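You operate a simulated robot arm through the tools that you are given. There is no shell and no other tool.

The job below is to be done with a simulated robot arm. You get a single attempt, and the scene is never put back.

TASK
Tape down both reels in the cradle with tabs from the feeder.
Fine: one stroke of the lever a tab, one tab across each loose end; the reels stay in the cradle.

It is judged by the outcome, as a careful person would: the job done as asked, and still so three seconds after it is handed in. It fails if anything else is knocked over, pushed out of place, dropped, spilled or broken.

THE ROBOT
A 7-joint arm with a two-finger parallel gripper, fixed in place. Base frame: the origin is at the foot of the arm, x ahead of it, y to its left, z up; the work surface is at about z = 850. Readings come in mm, degrees, newtons and seconds.
With the tool pointing down near the work surface it reaches from about 300 to 700 mm from the base axis. Its first joint turns from -66.0 to 66.0 degrees. Payload 1.57 kg.
The TCP is the grasp point between the finger pads, 30 mm short of the fingertips. In the tool frame z runs along the fingers and y along their closing line. The gripper opens to 110 mm. The fingers are 24 mm wide and 12 mm thick; the gripper's body (48 by 112 mm) begins 78 mm behind the TCP.
Orientation is that of the tool frame in the base frame, as [roll, pitch, yaw] about the fixed x, y, z axes, in that order (R = Rz(yaw) Ry(pitch) Rx(roll)). With the fingers straight down and closing along the base's y, the tool's x points along the base's -x, its y along +y and its z along -z.

THE INTERFACE
- The arm moves only by the tool apply_moves. Its argument "targets" is a list of rows, each a list of 7 numbers: the shift along the tool's x, y, z in mm, then the turn, a rotation vector about the tool's x, y, z in degrees, then the gripper command, from -1 (shut) to 1 (fully open), values between in proportion. In form: [[tx, ty, tz, wx, wy, wz, hand], ...]. A call has 1 to 20 rows; each row shifts and turns the commanded pose from where the row before left it, along the tool's axes as they then stand. Rows are played at 5 a second. More than 50 mm and 8.6 degrees between two rows, or a gripper value outside its range, and nothing of the call is played. Where a pose cannot be reached the arm comes as near as it can. A force on the tool above 40 N (or 10 N above the force at the start of the call, whichever is more), or a blocked arm, ends the call early, and 0.2 s more pass. The fingers move at their own pace (about 108 mm/s each) and stop on an object; they squeeze with about 21 N. The grip force told is the motor's: it shows also when the fingers shut on nothing. Time passes only in rows, and 0.2 s behind the last, so rows that do not move let the fingers close. The reply holds the time, the measured pose of the TCP, the force on the tool along the base axes, the opening and the grip force, in the units named above and with some noise, with the torque about the TCP (base axes, N m) and any sound that the robot's microphone picked up.
- Cameras (640 x 400 px; columns grow to the right, rows downward): "scene" is fixed at [177.2, -401.5, 1408.6]; the picture's right is [0.66, -0.76, 0.00], its down [-0.39, -0.34, -0.85] and it looks along [0.65, 0.56, -0.52] (base axes); focal length 341 px, centre (320, 200). "wrist" rides on the gripper at [70, 16, -141] in the tool frame; the picture's right is [-0.23, 0.97, 0.00], its down [-0.86, -0.20, -0.48] and it looks along [-0.47, -0.11, 0.88] (tool axes); focal length 222 px, centre (320, 200). There is no depth. A picture from a camera that has moved, and an enlarged one, comes with that camera's place and axes in the base frame and with its lens.
- get_image(camera): a new picture of that camera. No time passes.
- zoom(camera, box): a new picture of the part [left, top, right, bottom] of that camera's present view, enlarged. No time passes.
- finish_job(): hands the job in; it is judged then, once.

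Places have to be worked out from the pictures, the camera data and where the tool is seen. Open the gripper and draw the arm clear of the work before you hand the job in, unless the task says otherwise.

The tools are called after ">>>" as a command line: name --pt "numbers of a row" for each row, then --argument value for the rest, lists and objects as JSON in quotes. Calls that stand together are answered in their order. apply_moves: Moves the arm, as the interface text tells. Its arguments: {"type":"object","properties":{"targets":{"type":"array"}},"required":["targets"]} The other tools are called the same way: get_image (camera) takes a picture; zoom (camera, box) takes an enlarged picture of a part of a camera's view; finish_job () hands the job in.

At the start:

```text
time_s: 0.0
eef_pos: [459.8, 136.3, 1190.2]
ee_rot: [-180.0, 0.1, -179.9]
ft_force: [-0.4, -0.4, 1.3]
moment: [0.03, -0.01, -0.01]
opening: 110.1
grasp_force: 0.0
```

scene: 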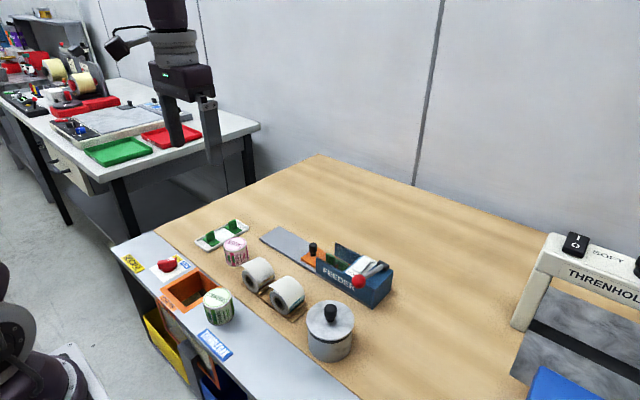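
wrist: 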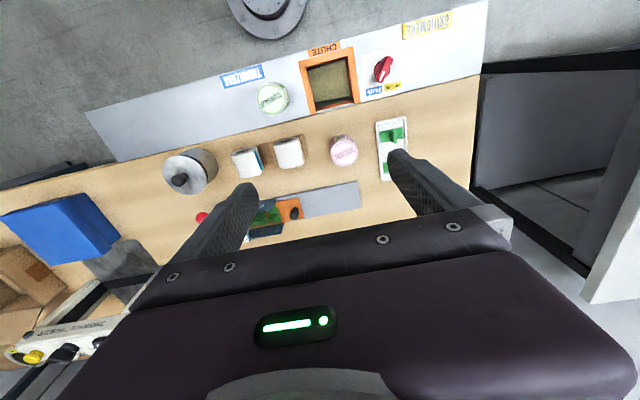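

I'll start by looking closely at the cradle and feeder in the scene camera and at the wrist view.

>>> zoom --camera "scene" --box '[180, 200, 420, 350]'

>>> zoom --camera "scene" --box '[290, 230, 410, 305]'

>>> zoom --camera "scene" --box '[220, 240, 340, 315]'

>>> zoom --camera "wrist" --box '[140, 80, 460, 280]'

```text
2.67 times, centred on (300, 275) of scene
camera zoom: at [177.2, -401.5, 1408.6], right [0.66, -0.76, 0.0], down [-0.39, -0.34, -0.85], along [0.65, 0.56, -0.52], focal length 909 px, centre (373, 0)
```

zoom: 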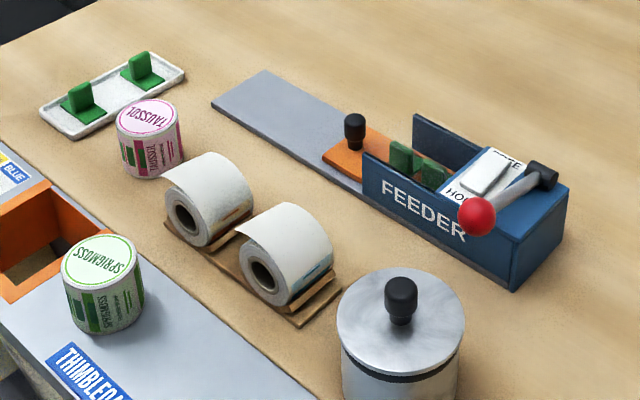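

```text
5.33 times, centred on (350, 268) of scene
camera zoom: at [177.2, -401.5, 1408.6], right [0.66, -0.76, 0.0], down [-0.39, -0.34, -0.85], along [0.65, 0.56, -0.52], focal length 1818 px, centre (160, -160)
```

zoom: 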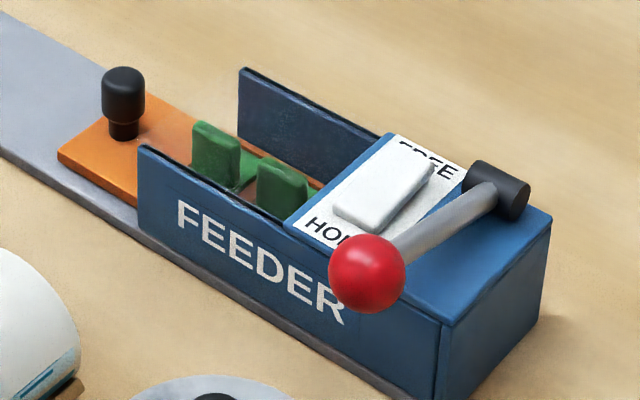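

```text
5.33 times, centred on (280, 278) of scene
camera zoom: at [177.2, -401.5, 1408.6], right [0.66, -0.76, 0.0], down [-0.39, -0.34, -0.85], along [0.65, 0.56, -0.52], focal length 1818 px, centre (533, -213)
```

zoom: 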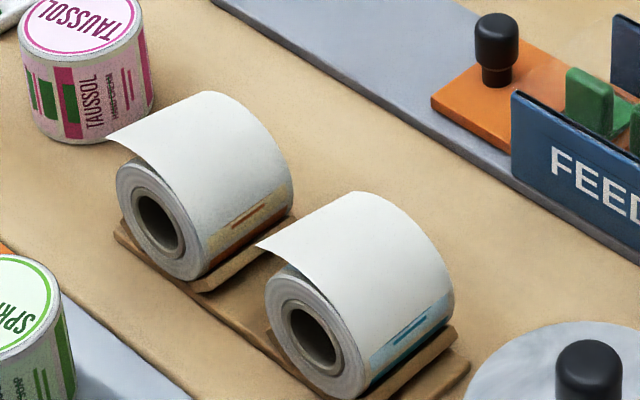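

```text
2.00 times, centred on (300, 180) of wrist
camera zoom: at [390.7, 152.1, 1331.7], right [0.23, 0.97, 0.0], down [0.86, -0.2, 0.48], along [0.47, -0.11, -0.88], focal length 444 px, centre (360, 240)
```

zoom: 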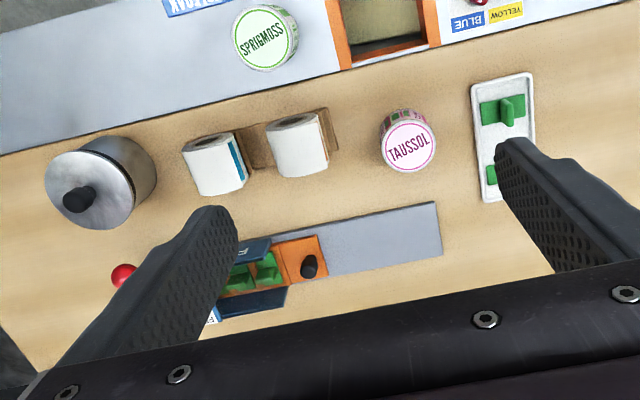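

The feeder lies at about (650, -40) and the cradle at about (512, 25). I'll move the wrist camera over the feeder, staying high, to see how it works.

>>> apply_moves --pt "-23.3 -26 18.3 0 0 0 1" --pt "-23.3 -26 18.3 0 0 0 1" --pt "-23.3 -26 18.3 0 0 0 1" --pt "-23.3 -26 18.3 0 0 0 1" --pt "-23.3 -26 18.3 0 0 0 1" --pt "-23.3 -26 18.3 0 0 0 1" --pt "0 0 0 0 0 0 1"

>>> get_image --camera "wrist"

>>> get_image --camera "scene"

```text
time_s: 1.6
eef_pos: [599.0, -19.5, 1080.2]
ee_rot: [-179.9, 0.0, -179.9]
ft_force: [-0.4, -0.3, 0.0]
moment: [0.0, 0.04, -0.05]
opening: 110.0
grasp_force: 0.1
```

```text
taken
camera wrist: at [530.0, -2.9, 1221.8], right [0.23, 0.97, 0.0], down [0.86, -0.2, 0.48], along [0.47, -0.11, -0.88], focal length 222 px, centre (320, 200)
```

wrist: 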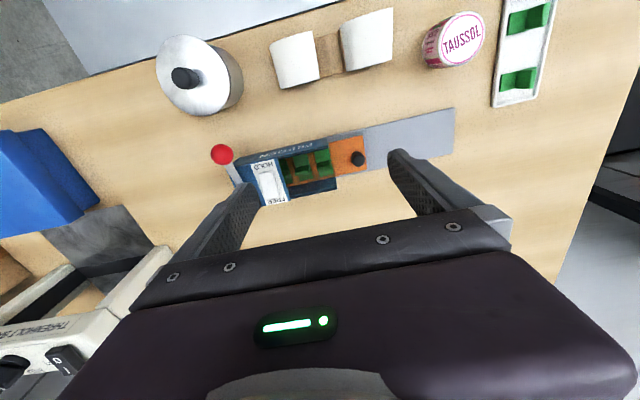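

```text
taken
```

scene: 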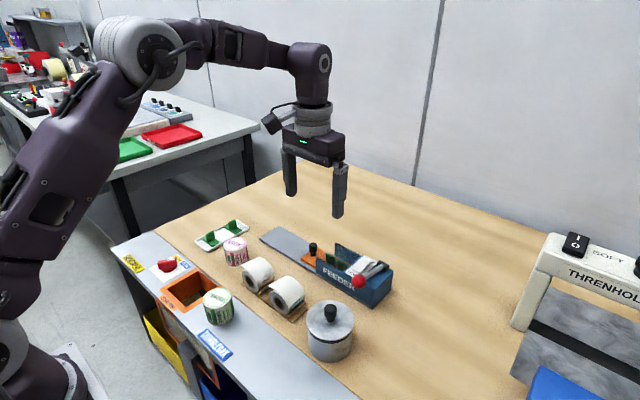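

>>> zoom --camera "wrist" --box '[200, 90, 400, 215]'

>>> zoom --camera "wrist" --box '[230, 0, 410, 112]'

```text
3.20 times, centred on (300, 152) of wrist
camera zoom: at [530.0, -2.9, 1221.8], right [0.23, 0.97, 0.0], down [0.86, -0.2, 0.48], along [0.47, -0.11, -0.88], focal length 711 px, centre (384, 352)
```

zoom: 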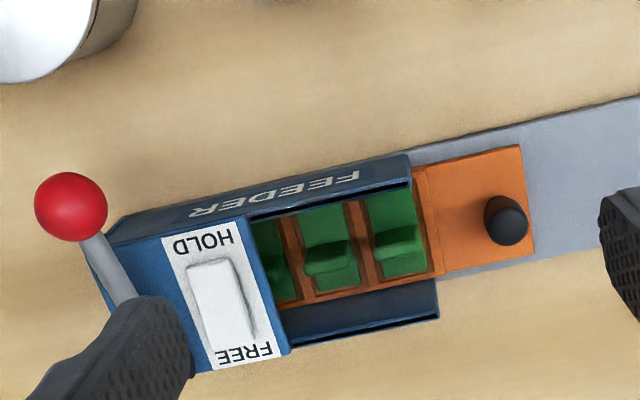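

```text
3.56 times, centred on (320, 56) of wrist
camera zoom: at [530.0, -2.9, 1221.8], right [0.23, 0.97, 0.0], down [0.86, -0.2, 0.48], along [0.47, -0.11, -0.88], focal length 790 px, centre (320, 712)
```

zoom: 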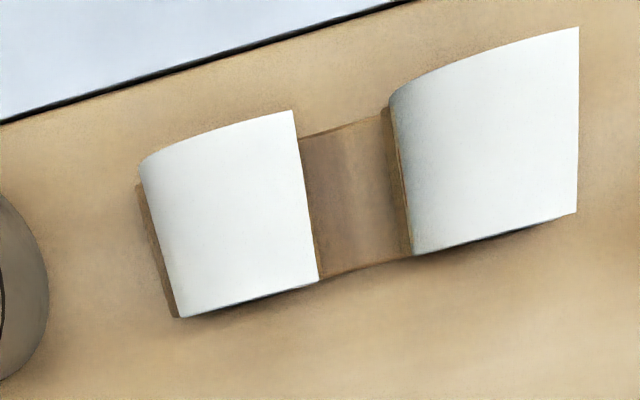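

>>> zoom --camera "scene" --box '[340, 245, 404, 285]'

>>> zoom --camera "scene" --box '[296, 235, 360, 275]'

```text
10.00 times, centred on (372, 265) of scene
camera zoom: at [177.2, -401.6, 1408.6], right [0.66, -0.76, 0.0], down [-0.39, -0.34, -0.85], along [0.65, 0.56, -0.52], focal length 3409 px, centre (-200, -450)
```

zoom: 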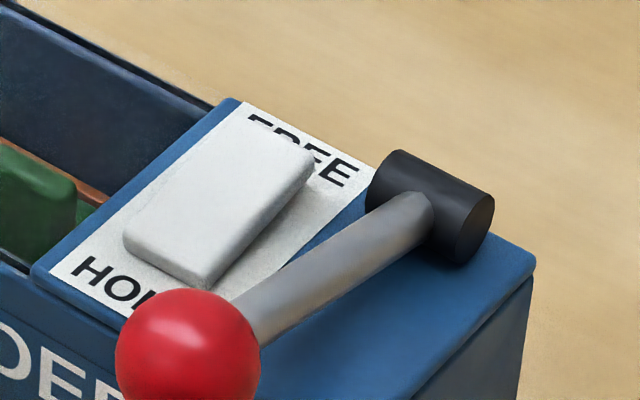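

```text
10.00 times, centred on (328, 255) of scene
camera zoom: at [177.2, -401.6, 1408.6], right [0.66, -0.76, 0.0], down [-0.39, -0.34, -0.85], along [0.65, 0.56, -0.52], focal length 3409 px, centre (240, -350)
```

zoom: 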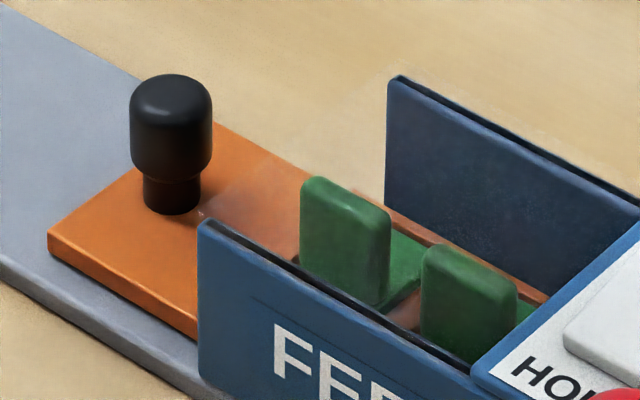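

The strip carries tabs in cells, with a HOLD/FREE rocker set to HOLD and a lever hinged along y. Its ball is at about (586, -146, 942). I'll hover above the ball with the fingers half open and check alignment.

>>> apply_moves --pt "3.25 -31.6 12.5 0 0 0 0.0" --pt "3.25 -31.6 12.5 0 0 0 0.0" --pt "3.25 -31.6 12.5 0 0 0 0.0" --pt "3.25 -31.6 12.5 0 0 0 0.0" --pt "0 0 0 0 0 0 0.0"

>>> get_image --camera "wrist"

>>> zoom --camera "scene" --box '[280, 180, 440, 320]'

```text
time_s: 2.8
eef_pos: [587.7, -145.9, 1030.5]
ee_rot: [-179.9, 0.0, -180.0]
ft_force: [0.4, 0.4, 0.3]
moment: [0.02, -0.03, 0.01]
opening: 55.0
grasp_force: 0.0
```

```text
taken
camera wrist: at [517.2, -129.2, 1172.8], right [0.23, 0.97, 0.0], down [0.86, -0.2, 0.48], along [0.47, -0.11, -0.88], focal length 222 px, centre (320, 200)
```

wrist: 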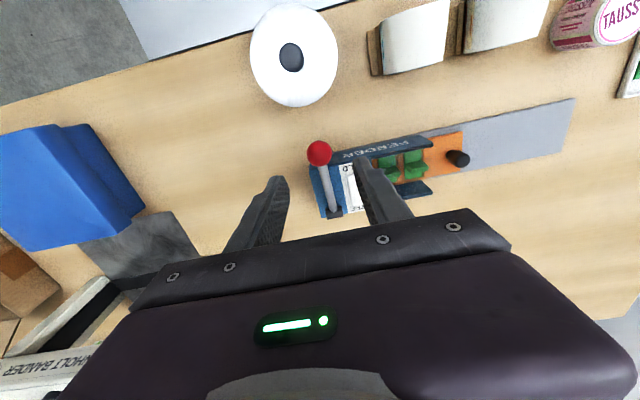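

```text
2.86 times, centred on (360, 250) of scene
camera zoom: at [177.2, -401.6, 1408.6], right [0.66, -0.76, 0.0], down [-0.39, -0.34, -0.85], along [0.65, 0.56, -0.52], focal length 974 px, centre (206, 57)
```

zoom: 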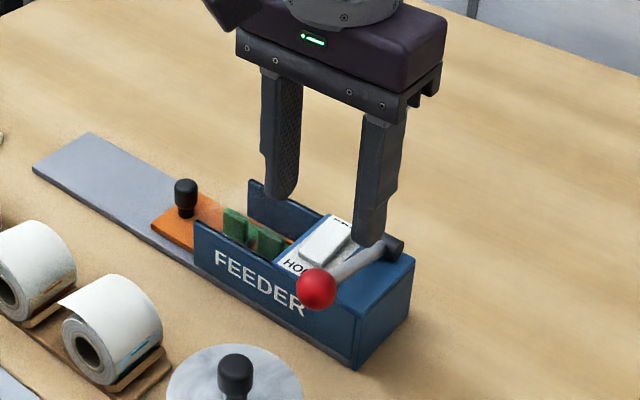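

The ball's position is confirmed at about (584, -146, 942), centred between the fingers in y. I'll descend around it and close gently.

>>> apply_moves --pt "3 0 22 0 0 0 0.0" --pt "0 0 22 0 0 0 0.0" --pt "0 0 22 0 0 0 0.0" --pt "0 0 20 0 0 0 0.0" --pt "0 0 0 0 0 0 0.0"

>>> get_image --camera "wrist"

>>> zoom --camera "scene" --box '[280, 180, 440, 320]'

```text
time_s: 4.0
eef_pos: [584.0, -146.3, 944.1]
ee_rot: [180.0, -0.1, 180.0]
ft_force: [0.1, -0.3, 0.0]
moment: [-0.01, -0.01, 0.03]
opening: 54.8
grasp_force: 0.0
```

```text
taken
camera wrist: at [515.0, -130.1, 1085.5], right [0.23, 0.97, 0.0], down [0.86, -0.2, 0.48], along [0.47, -0.11, -0.88], focal length 222 px, centre (320, 200)
```

wrist: 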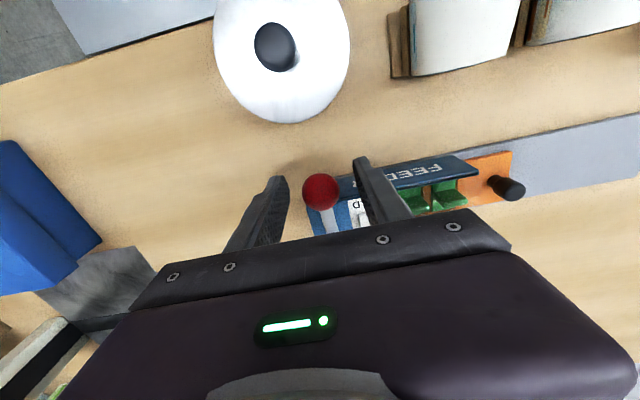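

```text
2.86 times, centred on (360, 250) of scene
camera zoom: at [177.2, -401.5, 1408.6], right [0.66, -0.76, 0.0], down [-0.39, -0.34, -0.85], along [0.65, 0.56, -0.52], focal length 974 px, centre (206, 57)
```

zoom: 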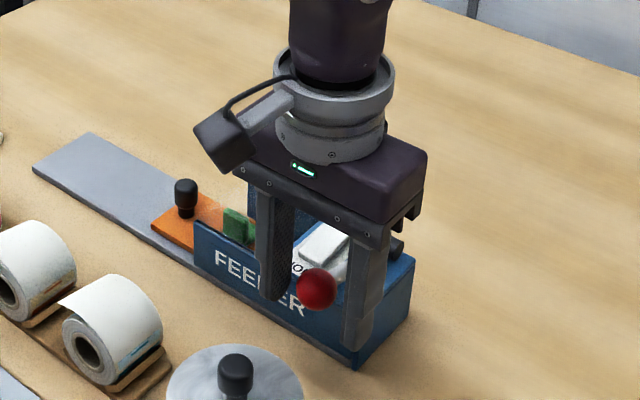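

The ball sits right at the grasp point. I'll close on it now.

>>> apply_moves --pt "0 0 0 0 0 0 -0.8" --pt "0 0 0 0 0 0 -0.8"

```text
time_s: 4.6
eef_pos: [583.3, -145.5, 942.2]
ee_rot: [-180.0, 0.0, -179.9]
ft_force: [-0.7, 1.1, -2.4]
moment: [0.0, 0.14, 0.01]
opening: 26.8
grasp_force: 37.9
```

The ball is held (26.8 mm). I'll press it down in small arc steps and watch the force.

>>> apply_moves --pt "1.5 0 5 0 0 0 -0.8" --pt "1.5 0 5 0 0 0 -0.8"

>>> zoom --camera "scene" --box '[280, 180, 440, 320]'

```text
time_s: 5.2
eef_pos: [582.3, -145.2, 936.0]
ee_rot: [-180.0, 0.3, -179.9]
ft_force: [3.4, 5.9, 12.1]
moment: [0.02, -1.03, -0.02]
opening: 26.8
grasp_force: 38.1
```

```text
2.86 times, centred on (360, 250) of scene
camera zoom: at [177.0, -401.3, 1408.7], right [0.66, -0.76, 0.0], down [-0.39, -0.34, -0.85], along [0.65, 0.56, -0.52], focal length 974 px, centre (206, 57)
```

zoom: 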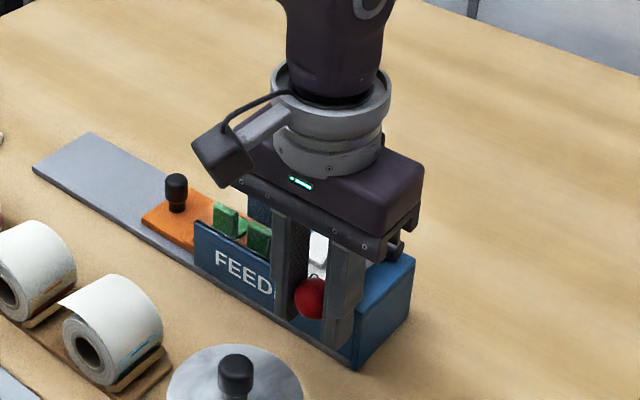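

The strip has begun to advance as the lever goes down, so this is the right motion. I'll carry on with the stroke.

>>> apply_moves --pt "1 0 5 0 0 0 -0.8" --pt "1 0 5 0 0 0 -0.8" --pt "0.5 0 5 0 0 0 -0.8"

>>> zoom --camera "scene" --box '[280, 180, 440, 320]'

```text
time_s: 6.0
eef_pos: [579.2, -146.5, 920.5]
ee_rot: [-179.9, 0.1, -179.9]
ft_force: [12.7, 6.1, 11.5]
moment: [0.01, -1.01, -0.03]
opening: 27.1
grasp_force: 37.8
```

```text
2.86 times, centred on (360, 250) of scene
camera zoom: at [177.3, -401.3, 1408.7], right [0.66, -0.76, 0.0], down [-0.39, -0.34, -0.85], along [0.65, 0.56, -0.52], focal length 974 px, centre (206, 57)
```

zoom: 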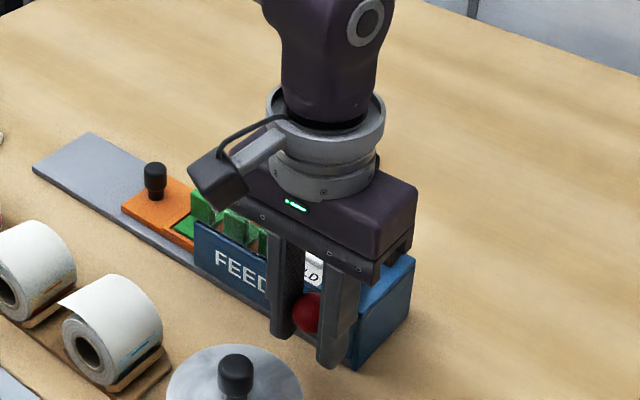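

The strip is moving out to the left. There is a pull of 12.7 N in +x, so I'll follow it while pressing further.

>>> apply_moves --pt "-2 0 5 0 0 0 -0.8" --pt "-1 0 5 0 0 0 -0.8"

>>> zoom --camera "scene" --box '[280, 180, 440, 320]'

```text
time_s: 6.6
eef_pos: [579.4, -145.8, 908.4]
ee_rot: [180.0, -0.4, 179.9]
ft_force: [-7.7, 2.3, 10.3]
moment: [-0.03, -0.1, 0.02]
opening: 27.2
grasp_force: 32.3
```

```text
2.86 times, centred on (360, 250) of scene
camera zoom: at [176.8, -401.4, 1408.7], right [0.66, -0.76, 0.0], down [-0.39, -0.34, -0.85], along [0.65, 0.56, -0.52], focal length 974 px, centre (206, 57)
```

zoom: 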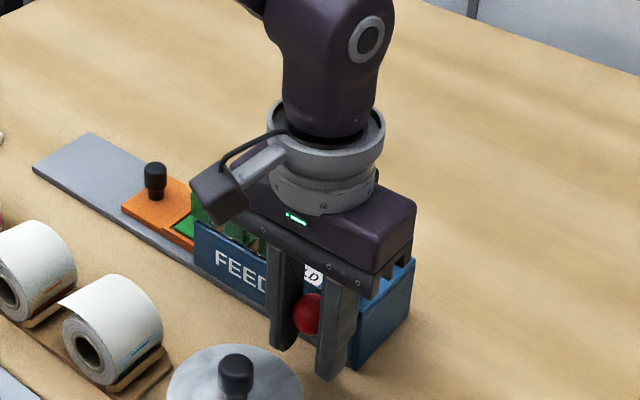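

The lever has reached its end stop: the strip has stopped and the fingers slid on the ball. I'll bring the lever back up along the reverse path and watch whether the strip stays.

>>> apply_moves --pt "0 0 -8 0 0 0 -0.8" --pt "0 0 -6 0 0 0 -0.8"

>>> zoom --camera "scene" --box '[280, 180, 440, 320]'

```text
time_s: 7.2
eef_pos: [580.1, -145.7, 922.0]
ee_rot: [179.9, -0.2, -180.0]
ft_force: [-7.1, 4.3, -9.3]
moment: [-0.02, 0.96, 0.01]
opening: 26.7
grasp_force: 38.1
```

```text
2.86 times, centred on (360, 250) of scene
camera zoom: at [177.2, -401.5, 1408.7], right [0.66, -0.76, 0.0], down [-0.39, -0.34, -0.85], along [0.65, 0.56, -0.52], focal length 974 px, centre (206, 57)
```

zoom: 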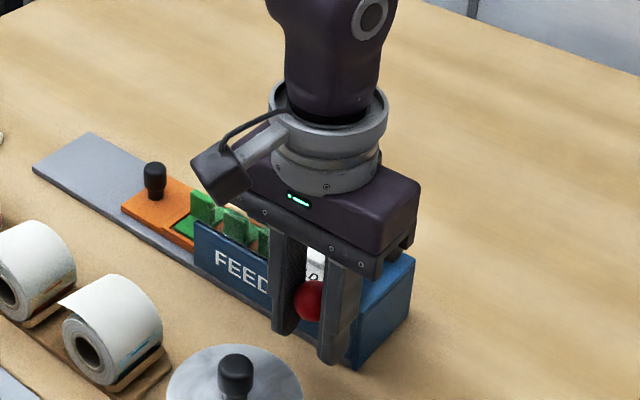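

The strip stayed put and the lever is rising with me. I'll continue back to the rest position.

>>> apply_moves --pt "-1.0 0 -6 0 0 0 -0.8" --pt "-1.2 0 -6 0 0 0 -0.8" --pt "-1.5 0 -6 0 0 0 -0.8"

>>> zoom --camera "scene" --box '[280, 180, 440, 320]'

```text
time_s: 8.0
eef_pos: [584.6, -146.5, 940.5]
ee_rot: [179.9, -0.1, 179.9]
ft_force: [-6.2, 5.9, -22.8]
moment: [-0.03, -0.03, 0.04]
opening: 28.1
grasp_force: 38.0
```

```text
2.86 times, centred on (360, 250) of scene
camera zoom: at [177.5, -401.5, 1408.6], right [0.66, -0.76, 0.0], down [-0.39, -0.34, -0.85], along [0.65, 0.56, -0.52], focal length 974 px, centre (206, 57)
```

zoom: 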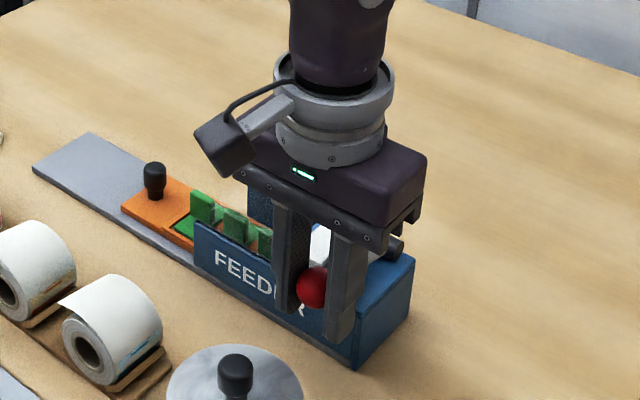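

The lever is back at its rest stop and one tab has moved out past the wall. I'll open, rise clear and look at the dispensed tab.

>>> apply_moves --pt "0 0 2 0 0 0 0.0" --pt "0 0 0 0 0 0 0.0" --pt "0 0 -30 0 0 0 0.0" --pt "0 0 -40 0 0 0 0.0" --pt "0 20 -40 0 0 0 0.0" --pt "0 40 -20 0 0 0 0.0" --pt "0 40 -10 0 0 0 0.0" --pt "0 40 0 0 0 0 0.0" --pt "0 0 0 0 0 0 0.0"

>>> get_image --camera "wrist"

>>> zoom --camera "scene" --box '[280, 225, 408, 305]'

```text
time_s: 10.0
eef_pos: [585.9, -6.1, 1081.4]
ee_rot: [-180.0, 0.0, 180.0]
ft_force: [-0.1, 0.1, -0.2]
moment: [0.01, -0.01, -0.01]
opening: 55.0
grasp_force: 0.1
```

```text
taken
camera wrist: at [514.7, 9.3, 1223.6], right [0.23, 0.97, 0.0], down [0.86, -0.2, 0.48], along [0.47, -0.11, -0.88], focal length 222 px, centre (320, 200)
```

wrist: 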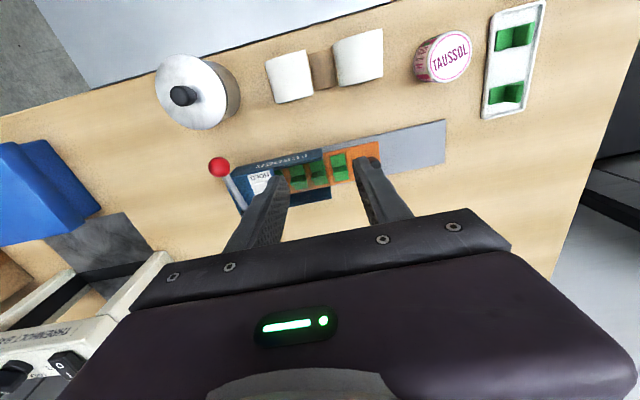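

```text
5.00 times, centred on (344, 265) of scene
camera zoom: at [177.2, -401.5, 1408.6], right [0.66, -0.76, 0.0], down [-0.39, -0.34, -0.85], along [0.65, 0.56, -0.52], focal length 1704 px, centre (200, -125)
```

zoom: 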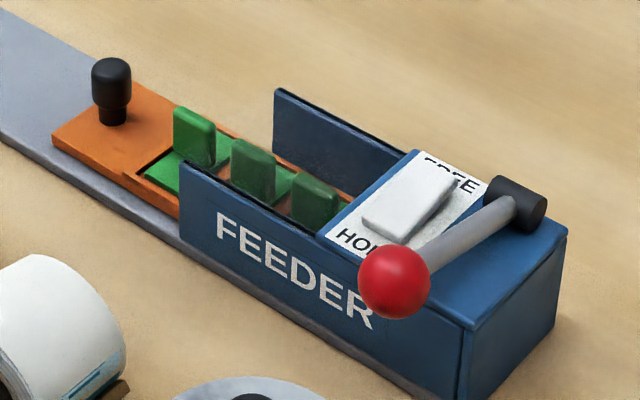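

>>> zoom --camera "wrist" --box '[270, 135, 390, 210]'

>>> zoom --camera "scene" --box '[286, 233, 350, 273]'

>>> zoom --camera "scene" --box '[190, 212, 254, 252]'

>>> zoom --camera "wrist" --box '[470, 0, 566, 120]'

```text
5.33 times, centred on (330, 172) of wrist
camera zoom: at [514.7, 9.3, 1223.6], right [0.23, 0.97, 0.0], down [0.86, -0.2, 0.48], along [0.47, -0.11, -0.88], focal length 1185 px, centre (267, 347)
```

zoom: 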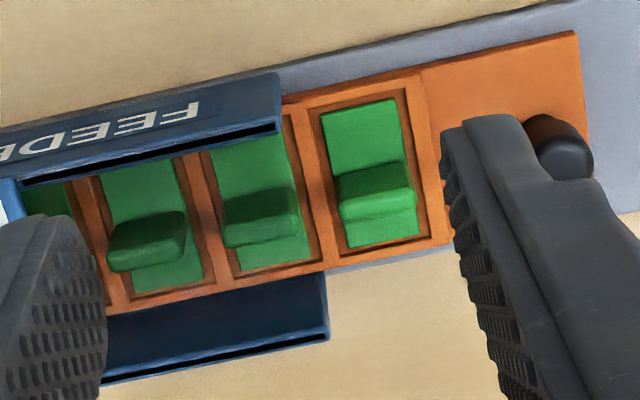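

```text
10.00 times, centred on (318, 253) of scene
camera zoom: at [177.2, -401.5, 1408.6], right [0.66, -0.76, 0.0], down [-0.39, -0.34, -0.85], along [0.65, 0.56, -0.52], focal length 3409 px, centre (340, -330)
```

zoom: 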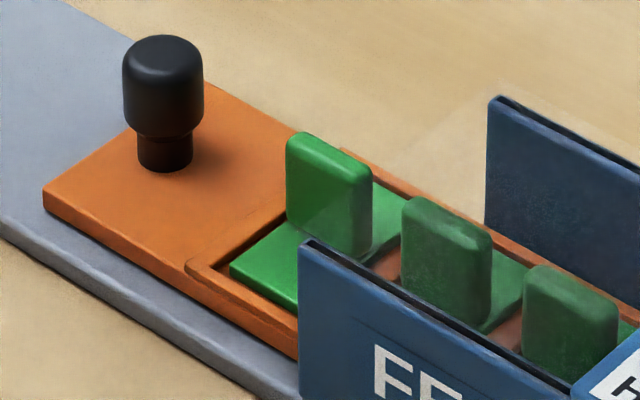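

```text
10.00 times, centred on (222, 232) of scene
camera zoom: at [177.2, -401.5, 1408.6], right [0.66, -0.76, 0.0], down [-0.39, -0.34, -0.85], along [0.65, 0.56, -0.52], focal length 3409 px, centre (1300, -120)
```

zoom: 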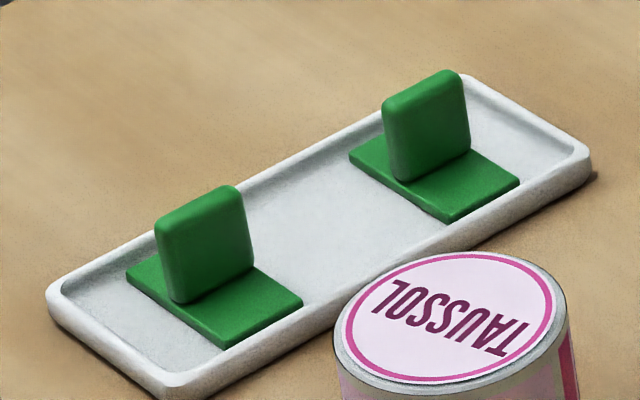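

```text
3.33 times, centred on (518, 60) of wrist
camera zoom: at [514.7, 9.3, 1223.6], right [0.23, 0.97, 0.0], down [0.86, -0.2, 0.48], along [0.47, -0.11, -0.88], focal length 740 px, centre (-340, 667)
```

zoom: 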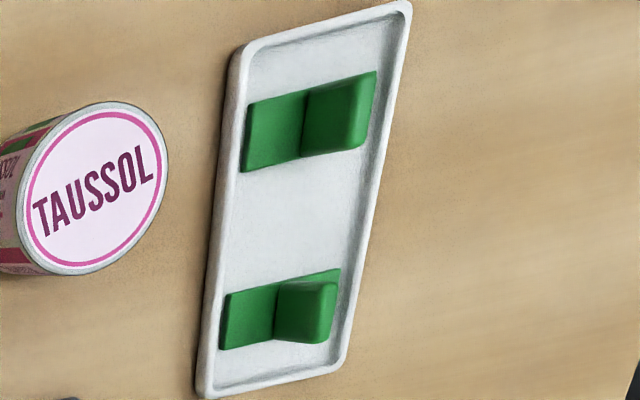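

One tab is clear of the cover: a flat plate long in x, with a grip fin thin in x, so the pick needs fingers closing along x. I'll turn the tool 90° about its axis, which also lets the camera look at the reels' loose ends from the +y side.

>>> apply_moves --pt "22 25.3 20 0 0 0 0" --pt "22 25.3 20 0 0 0 0" --pt "22 25.3 20 0 0 0 0" --pt "0 0 0 0 0 8.2 0" --pt "0 0 0 0 0 8.2 0" --pt "0 0 0 0 0 8.2 0" --pt "0 0 0 0 0 8.2 0" --pt "0 0 0 0 0 8.2 0" --pt "0 0 0 0 0 8.2 0" --pt "0 0 0 0 0 8.2 0" --pt "0 0 0 0 0 8.2 0" --pt "0 0 0 0 0 8.2 0" --pt "0 0 0 0 0 8.2 0" --pt "0 0 0 0 0 8.0 0" --pt "0 0 0 0 0 0 0"

>>> get_image --camera "wrist"

```text
time_s: 13.2
eef_pos: [518.3, 69.6, 1020.4]
ee_rot: [-180.0, 0.0, 89.9]
ft_force: [-0.6, -1.3, 0.4]
moment: [0.01, 0.0, -0.02]
opening: 54.9
grasp_force: 0.1
```

```text
taken
camera wrist: at [536.4, 138.8, 1161.3], right [0.97, -0.23, 0.0], down [-0.2, -0.85, 0.48], along [-0.11, -0.47, -0.88], focal length 222 px, centre (320, 200)
```

wrist: 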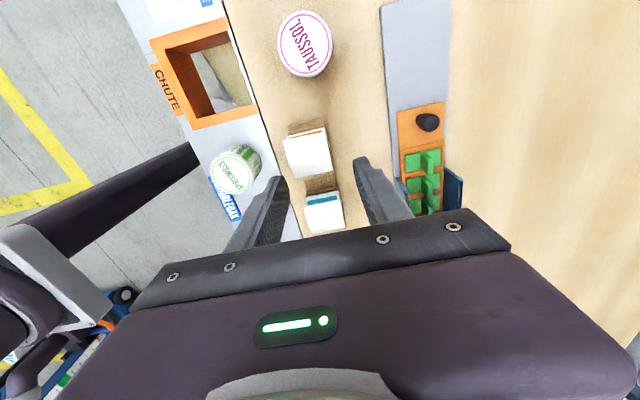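

>>> zoom --camera "wrist" --box '[260, 110, 380, 240]'

>>> zoom --camera "wrist" --box '[370, 80, 490, 220]'

```text
3.08 times, centred on (320, 175) of wrist
camera zoom: at [536.4, 138.8, 1161.3], right [0.97, -0.23, 0.0], down [-0.2, -0.85, 0.48], along [-0.11, -0.47, -0.88], focal length 684 px, centre (320, 277)
```

zoom: 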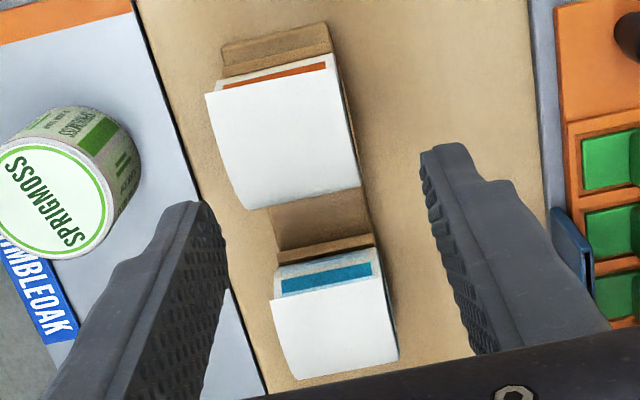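

```text
2.86 times, centred on (430, 150) of wrist
camera zoom: at [536.4, 138.8, 1161.3], right [0.97, -0.23, 0.0], down [-0.2, -0.85, 0.48], along [-0.11, -0.47, -0.88], focal length 635 px, centre (6, 343)
```

zoom: 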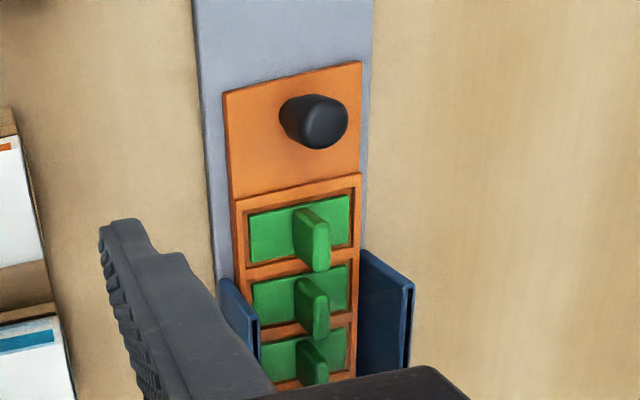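

Zoom is truly optical, so I'll use strong zooms to see the flap geometry on both reels.

>>> zoom --camera "scene" --box '[236, 252, 284, 282]'

>>> zoom --camera "scene" --box '[264, 272, 312, 302]'

>>> zoom --camera "wrist" --box '[280, 115, 340, 180]'

>>> zoom --camera "wrist" --box '[295, 170, 355, 240]'

```text
13.33 times, centred on (260, 267) of scene
camera zoom: at [177.2, -401.5, 1408.6], right [0.66, -0.76, 0.0], down [-0.39, -0.34, -0.85], along [0.65, 0.56, -0.52], focal length 4545 px, centre (1120, -693)
```

zoom: 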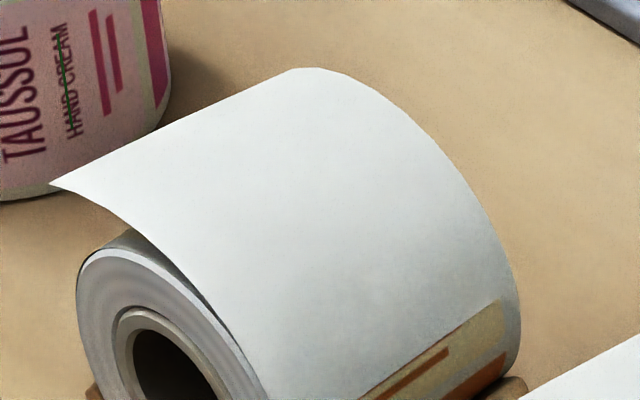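

```text
13.33 times, centred on (288, 287) of scene
camera zoom: at [177.2, -401.5, 1408.6], right [0.66, -0.76, 0.0], down [-0.39, -0.34, -0.85], along [0.65, 0.56, -0.52], focal length 4545 px, centre (747, -960)
```

zoom: 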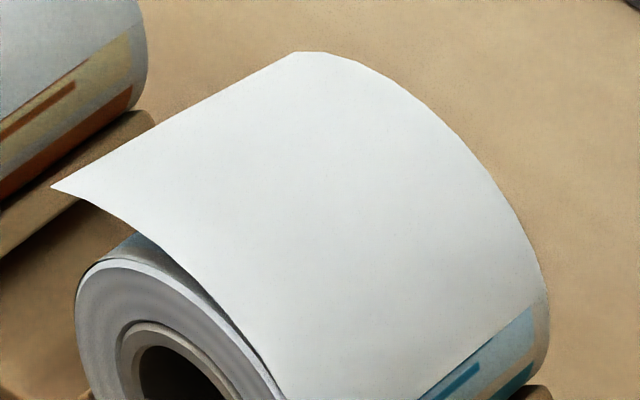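

```text
6.15 times, centred on (310, 148) of wrist
camera zoom: at [536.4, 138.8, 1161.3], right [0.97, -0.23, 0.0], down [-0.2, -0.85, 0.48], along [-0.11, -0.47, -0.88], focal length 1367 px, centre (382, 523)
```

zoom: 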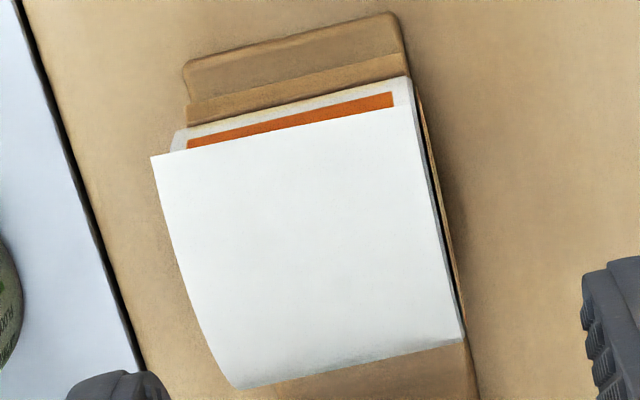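

```text
5.71 times, centred on (325, 205) of wrist
camera zoom: at [536.4, 138.8, 1161.3], right [0.97, -0.23, 0.0], down [-0.2, -0.85, 0.48], along [-0.11, -0.47, -0.88], focal length 1269 px, centre (291, 171)
```

zoom: 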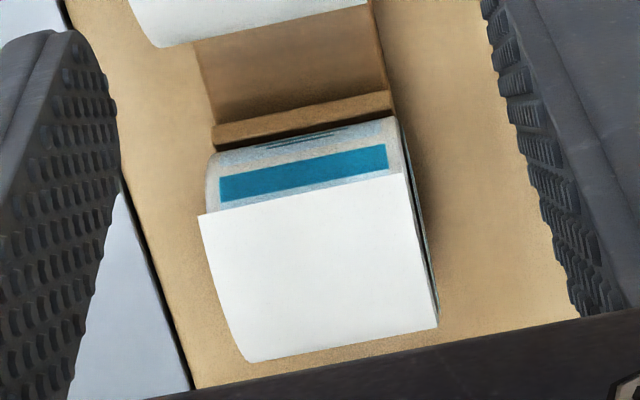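

The flaps stand off the rolls: roll centre is about (y 60, z 884) with radius about 26, and the flap tip is at about (y 88, z 910). I'll gently touch reel 1's flap end with closed fingertips to learn whether it yields.

>>> apply_moves --pt "3.5 -4 20 0 0 0 -1" --pt "3.5 -4 20 0 0 0 -1" --pt "3 -4 20 0 0 0 -1" --pt "0 0 8 0 0 0 -1" --pt "0 0 0 0 0 0 -1"

>>> zoom --camera "scene" --box '[220, 232, 300, 282]'

```text
time_s: 14.4
eef_pos: [506.4, 78.4, 951.9]
ee_rot: [-180.0, 0.0, 90.1]
ft_force: [0.3, -0.6, -0.3]
moment: [-0.01, -0.03, -0.02]
opening: 0.0
grasp_force: 21.1
```

```text
8.00 times, centred on (260, 257) of scene
camera zoom: at [177.2, -401.5, 1408.6], right [0.66, -0.76, 0.0], down [-0.39, -0.34, -0.85], along [0.65, 0.56, -0.52], focal length 2727 px, centre (800, -256)
```

zoom: 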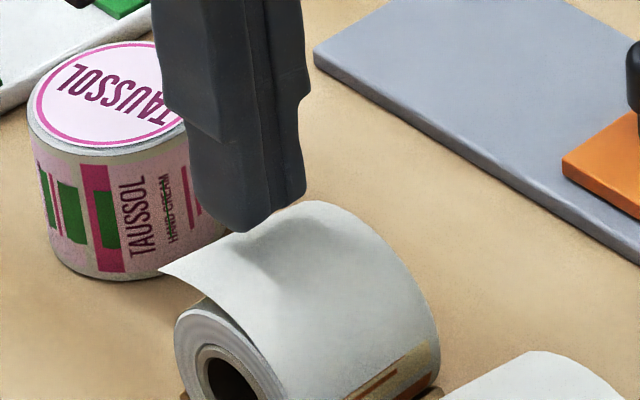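

>>> apply_moves --pt "0 0 4 0 0 0 -1" --pt "0 0 4 0 0 0 -1" --pt "0 0 2 0 0 0 -1"

>>> zoom --camera "scene" --box '[220, 232, 300, 282]'

```text
time_s: 15.2
eef_pos: [507.0, 78.7, 942.8]
ee_rot: [-179.9, 0.1, 90.0]
ft_force: [0.5, 0.5, 0.2]
moment: [0.0, 0.0, 0.03]
opening: 0.1
grasp_force: 21.0
```

```text
8.00 times, centred on (260, 257) of scene
camera zoom: at [177.2, -401.5, 1408.6], right [0.66, -0.76, 0.0], down [-0.39, -0.34, -0.85], along [0.65, 0.56, -0.52], focal length 2727 px, centre (800, -256)
```

zoom: 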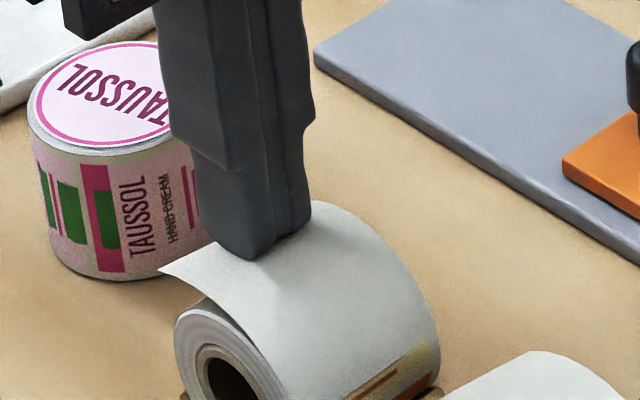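

>>> apply_moves --pt "0 0 2 0 0 0 -1" --pt "0 0 2 0 0 0 -1"

>>> zoom --camera "scene" --box '[220, 232, 300, 282]'

```text
time_s: 15.8
eef_pos: [507.6, 80.1, 939.8]
ee_rot: [179.9, 0.0, 90.1]
ft_force: [-4.9, 0.9, 24.6]
moment: [-0.23, 0.15, -0.1]
opening: 0.0
grasp_force: 21.0
```

```text
8.00 times, centred on (260, 257) of scene
camera zoom: at [176.7, -401.6, 1408.7], right [0.66, -0.76, 0.0], down [-0.39, -0.34, -0.85], along [0.65, 0.56, -0.52], focal length 2727 px, centre (800, -256)
```

zoom: 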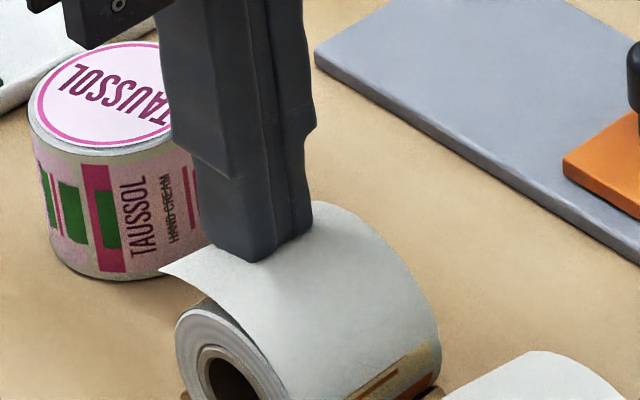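

The touch met solid resistance at tip z≈910, which is the roll's top surface, and the flap didn't move. I'll lift off and hover over the dispensed tab with fingers closing along x.

>>> apply_moves --pt "0 0 -10 0 0 0 -1" --pt "0 0 -40 0 0 0 -1" --pt "-17.5 35.8 -20 0 0 0 0" --pt "-17.5 35.8 0 0 0 0 0" --pt "-17.5 35.8 0 0 0 0 0" --pt "-17.5 35.8 0 0 0 0 0" --pt "0 0 30 0 0 0 0" --pt "0 0 20 0 0 0 0" --pt "0 0 0 0 0 0 0"

>>> get_image --camera "wrist"

>>> zoom --camera "wrist" --box '[260, 90, 380, 220]'

>>> zoom --camera "scene" --box '[220, 212, 360, 302]'

```text
time_s: 17.8
eef_pos: [649.5, 9.2, 957.0]
ee_rot: [-180.0, 0.0, 90.1]
ft_force: [-0.5, -1.1, 0.3]
moment: [-0.03, 0.03, 0.03]
opening: 55.2
grasp_force: 0.2
```

```text
taken
camera wrist: at [667.8, 78.9, 1099.0], right [0.97, -0.23, 0.0], down [-0.2, -0.86, 0.48], along [-0.11, -0.47, -0.88], focal length 222 px, centre (320, 200)
```

wrist: 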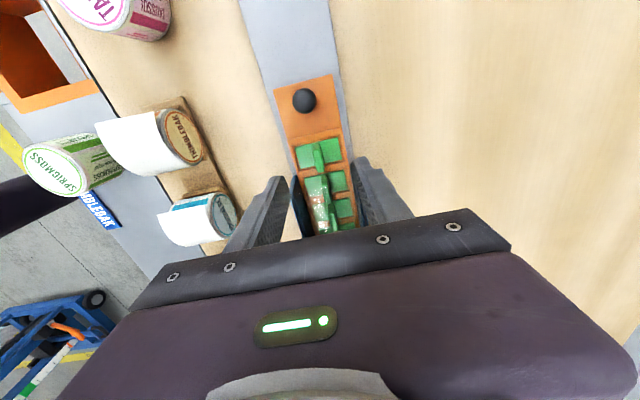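

```text
3.08 times, centred on (320, 155) of wrist
camera zoom: at [667.8, 78.9, 1099.0], right [0.97, -0.23, 0.0], down [-0.2, -0.86, 0.48], along [-0.11, -0.47, -0.88], focal length 684 px, centre (320, 338)
```

zoom: 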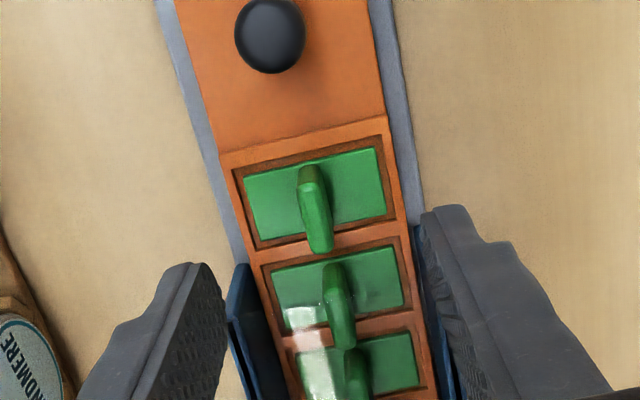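

```text
4.44 times, centred on (290, 257) of scene
camera zoom: at [177.2, -401.5, 1408.6], right [0.66, -0.76, 0.0], down [-0.39, -0.34, -0.85], along [0.65, 0.56, -0.52], focal length 1515 px, centre (453, -53)
```

zoom: 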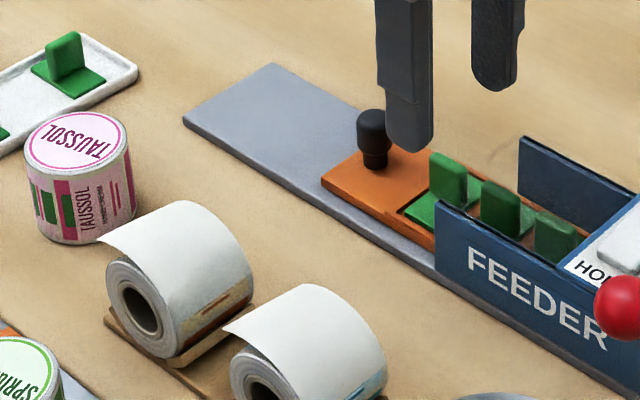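

The tab centre is at about (650.5, 10, 866), aligned with x, and the fingers clear the walls. This view also shows the reels from +x, so I'll zoom there before picking.

>>> zoom --camera "wrist" --box '[90, 95, 250, 255]'

>>> zoom --camera "wrist" --box '[90, 90, 220, 180]'

```text
2.50 times, centred on (170, 175) of wrist
camera zoom: at [667.8, 78.9, 1099.0], right [0.97, -0.23, 0.0], down [-0.2, -0.86, 0.48], along [-0.11, -0.47, -0.88], focal length 555 px, centre (695, 262)
```

zoom: 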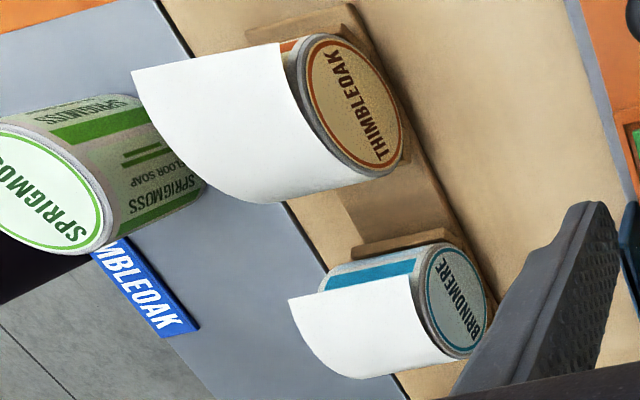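

```text
4.44 times, centred on (155, 135) of wrist
camera zoom: at [667.8, 78.9, 1099.0], right [0.97, -0.23, 0.0], down [-0.2, -0.86, 0.48], along [-0.11, -0.47, -0.88], focal length 987 px, centre (1053, 489)
```

zoom: 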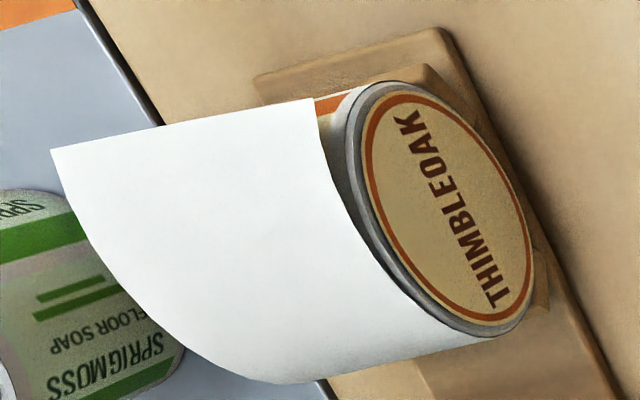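

Now I'll descend to fingertip z≈875 around the fin and close.

>>> apply_moves --pt "0.5 0.5 18 0 0 0 -0.2" --pt "0.5 0.5 18 0 0 0 -0.2" --pt "0 0 16 0 0 0 -0.2" --pt "0 0 0 0 0 0 -0.2"

>>> zoom --camera "wrist" --box '[240, 110, 400, 240]'

>>> zoom --camera "scene" --box '[286, 223, 366, 273]'

```text
time_s: 18.8
eef_pos: [650.0, 10.1, 904.9]
ee_rot: [-180.0, 0.0, 89.9]
ft_force: [-0.6, -0.2, -0.4]
moment: [0.0, -0.04, 0.03]
opening: 43.9
grasp_force: 0.3
```

```text
3.08 times, centred on (320, 175) of wrist
camera zoom: at [667.7, 79.7, 1046.2], right [0.97, -0.23, 0.0], down [-0.2, -0.86, 0.48], along [-0.11, -0.47, -0.88], focal length 684 px, centre (320, 277)
```

zoom: 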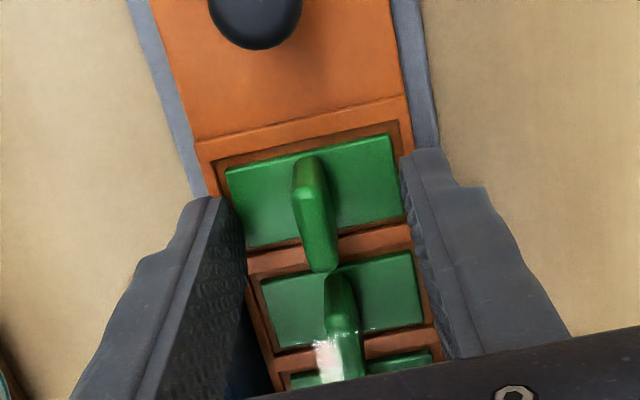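

```text
8.00 times, centred on (326, 248) of scene
camera zoom: at [177.2, -401.5, 1408.6], right [0.66, -0.76, 0.0], down [-0.39, -0.34, -0.85], along [0.65, 0.56, -0.52], focal length 2727 px, centre (272, -184)
```

zoom: 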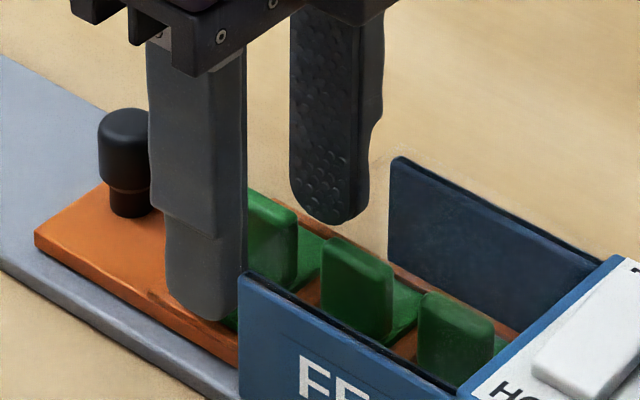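

Fingers straddle the fin and are aligned. Closing.

>>> apply_moves --pt "0 0 0 0 0 0 -1" --pt "0 0 0 0 0 0 -1" --pt "0 0 0 0 0 0 -1"

>>> zoom --camera "wrist" --box '[240, 110, 400, 240]'

```text
time_s: 19.6
eef_pos: [650.2, 10.5, 904.8]
ee_rot: [-179.9, -0.1, 90.0]
ft_force: [0.2, 0.6, 0.0]
moment: [0.02, -0.02, 0.0]
opening: 6.1
grasp_force: 20.5
```

```text
3.08 times, centred on (320, 175) of wrist
camera zoom: at [667.7, 79.6, 1046.4], right [0.97, -0.23, 0.0], down [-0.2, -0.86, 0.48], along [-0.11, -0.47, -0.88], focal length 684 px, centre (320, 277)
```

zoom: 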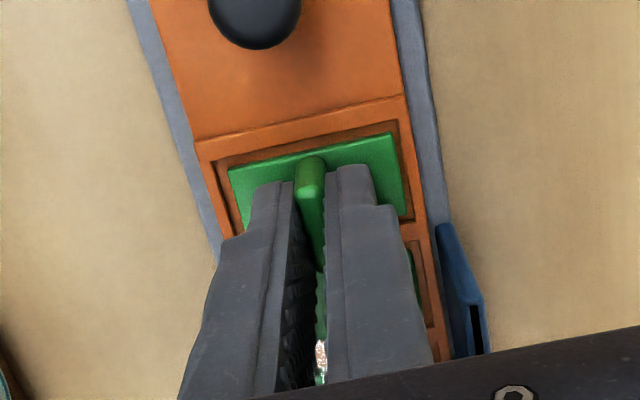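

The fin is held at 6.1 mm. I'll lift slowly and check that only the tab comes away.

>>> apply_moves --pt "0 0 -4 0 0 0 -1" --pt "0 0 -6 0 0 0 -1" --pt "0 0 -20 0 0 0 -1" --pt "0 0 -40 0 0 0 -1" --pt "0 0 -35 0 0 0 -1" --pt "0 0 0 0 0 0 -1"

>>> zoom --camera "wrist" --box '[240, 110, 400, 240]'

>>> zoom --camera "scene" --box '[270, 193, 390, 268]'

```text
time_s: 21.0
eef_pos: [651.0, 10.1, 1011.4]
ee_rot: [180.0, 0.1, 90.2]
ft_force: [0.0, -0.3, -0.2]
moment: [-0.02, 0.0, -0.02]
opening: 6.3
grasp_force: 21.4
```

```text
3.08 times, centred on (320, 175) of wrist
camera zoom: at [667.2, 80.6, 1152.6], right [0.97, -0.23, 0.0], down [-0.2, -0.86, 0.48], along [-0.11, -0.47, -0.88], focal length 684 px, centre (320, 277)
```

zoom: 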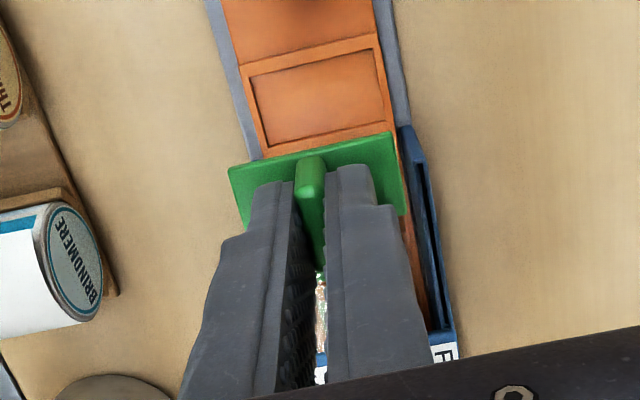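

```text
5.33 times, centred on (330, 230) of scene
camera zoom: at [177.2, -401.5, 1408.6], right [0.66, -0.76, 0.0], down [-0.39, -0.34, -0.85], along [0.65, 0.56, -0.52], focal length 1818 px, centre (267, 37)
```

zoom: 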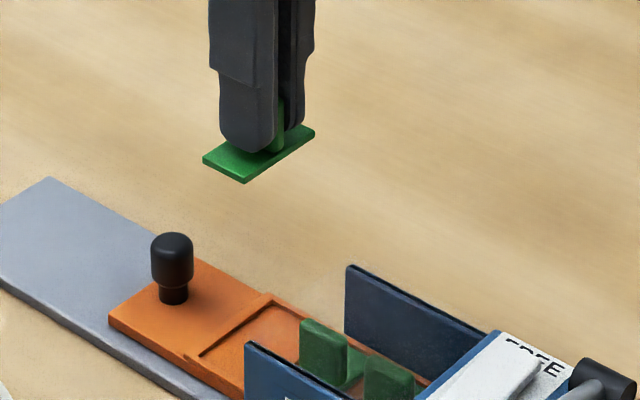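

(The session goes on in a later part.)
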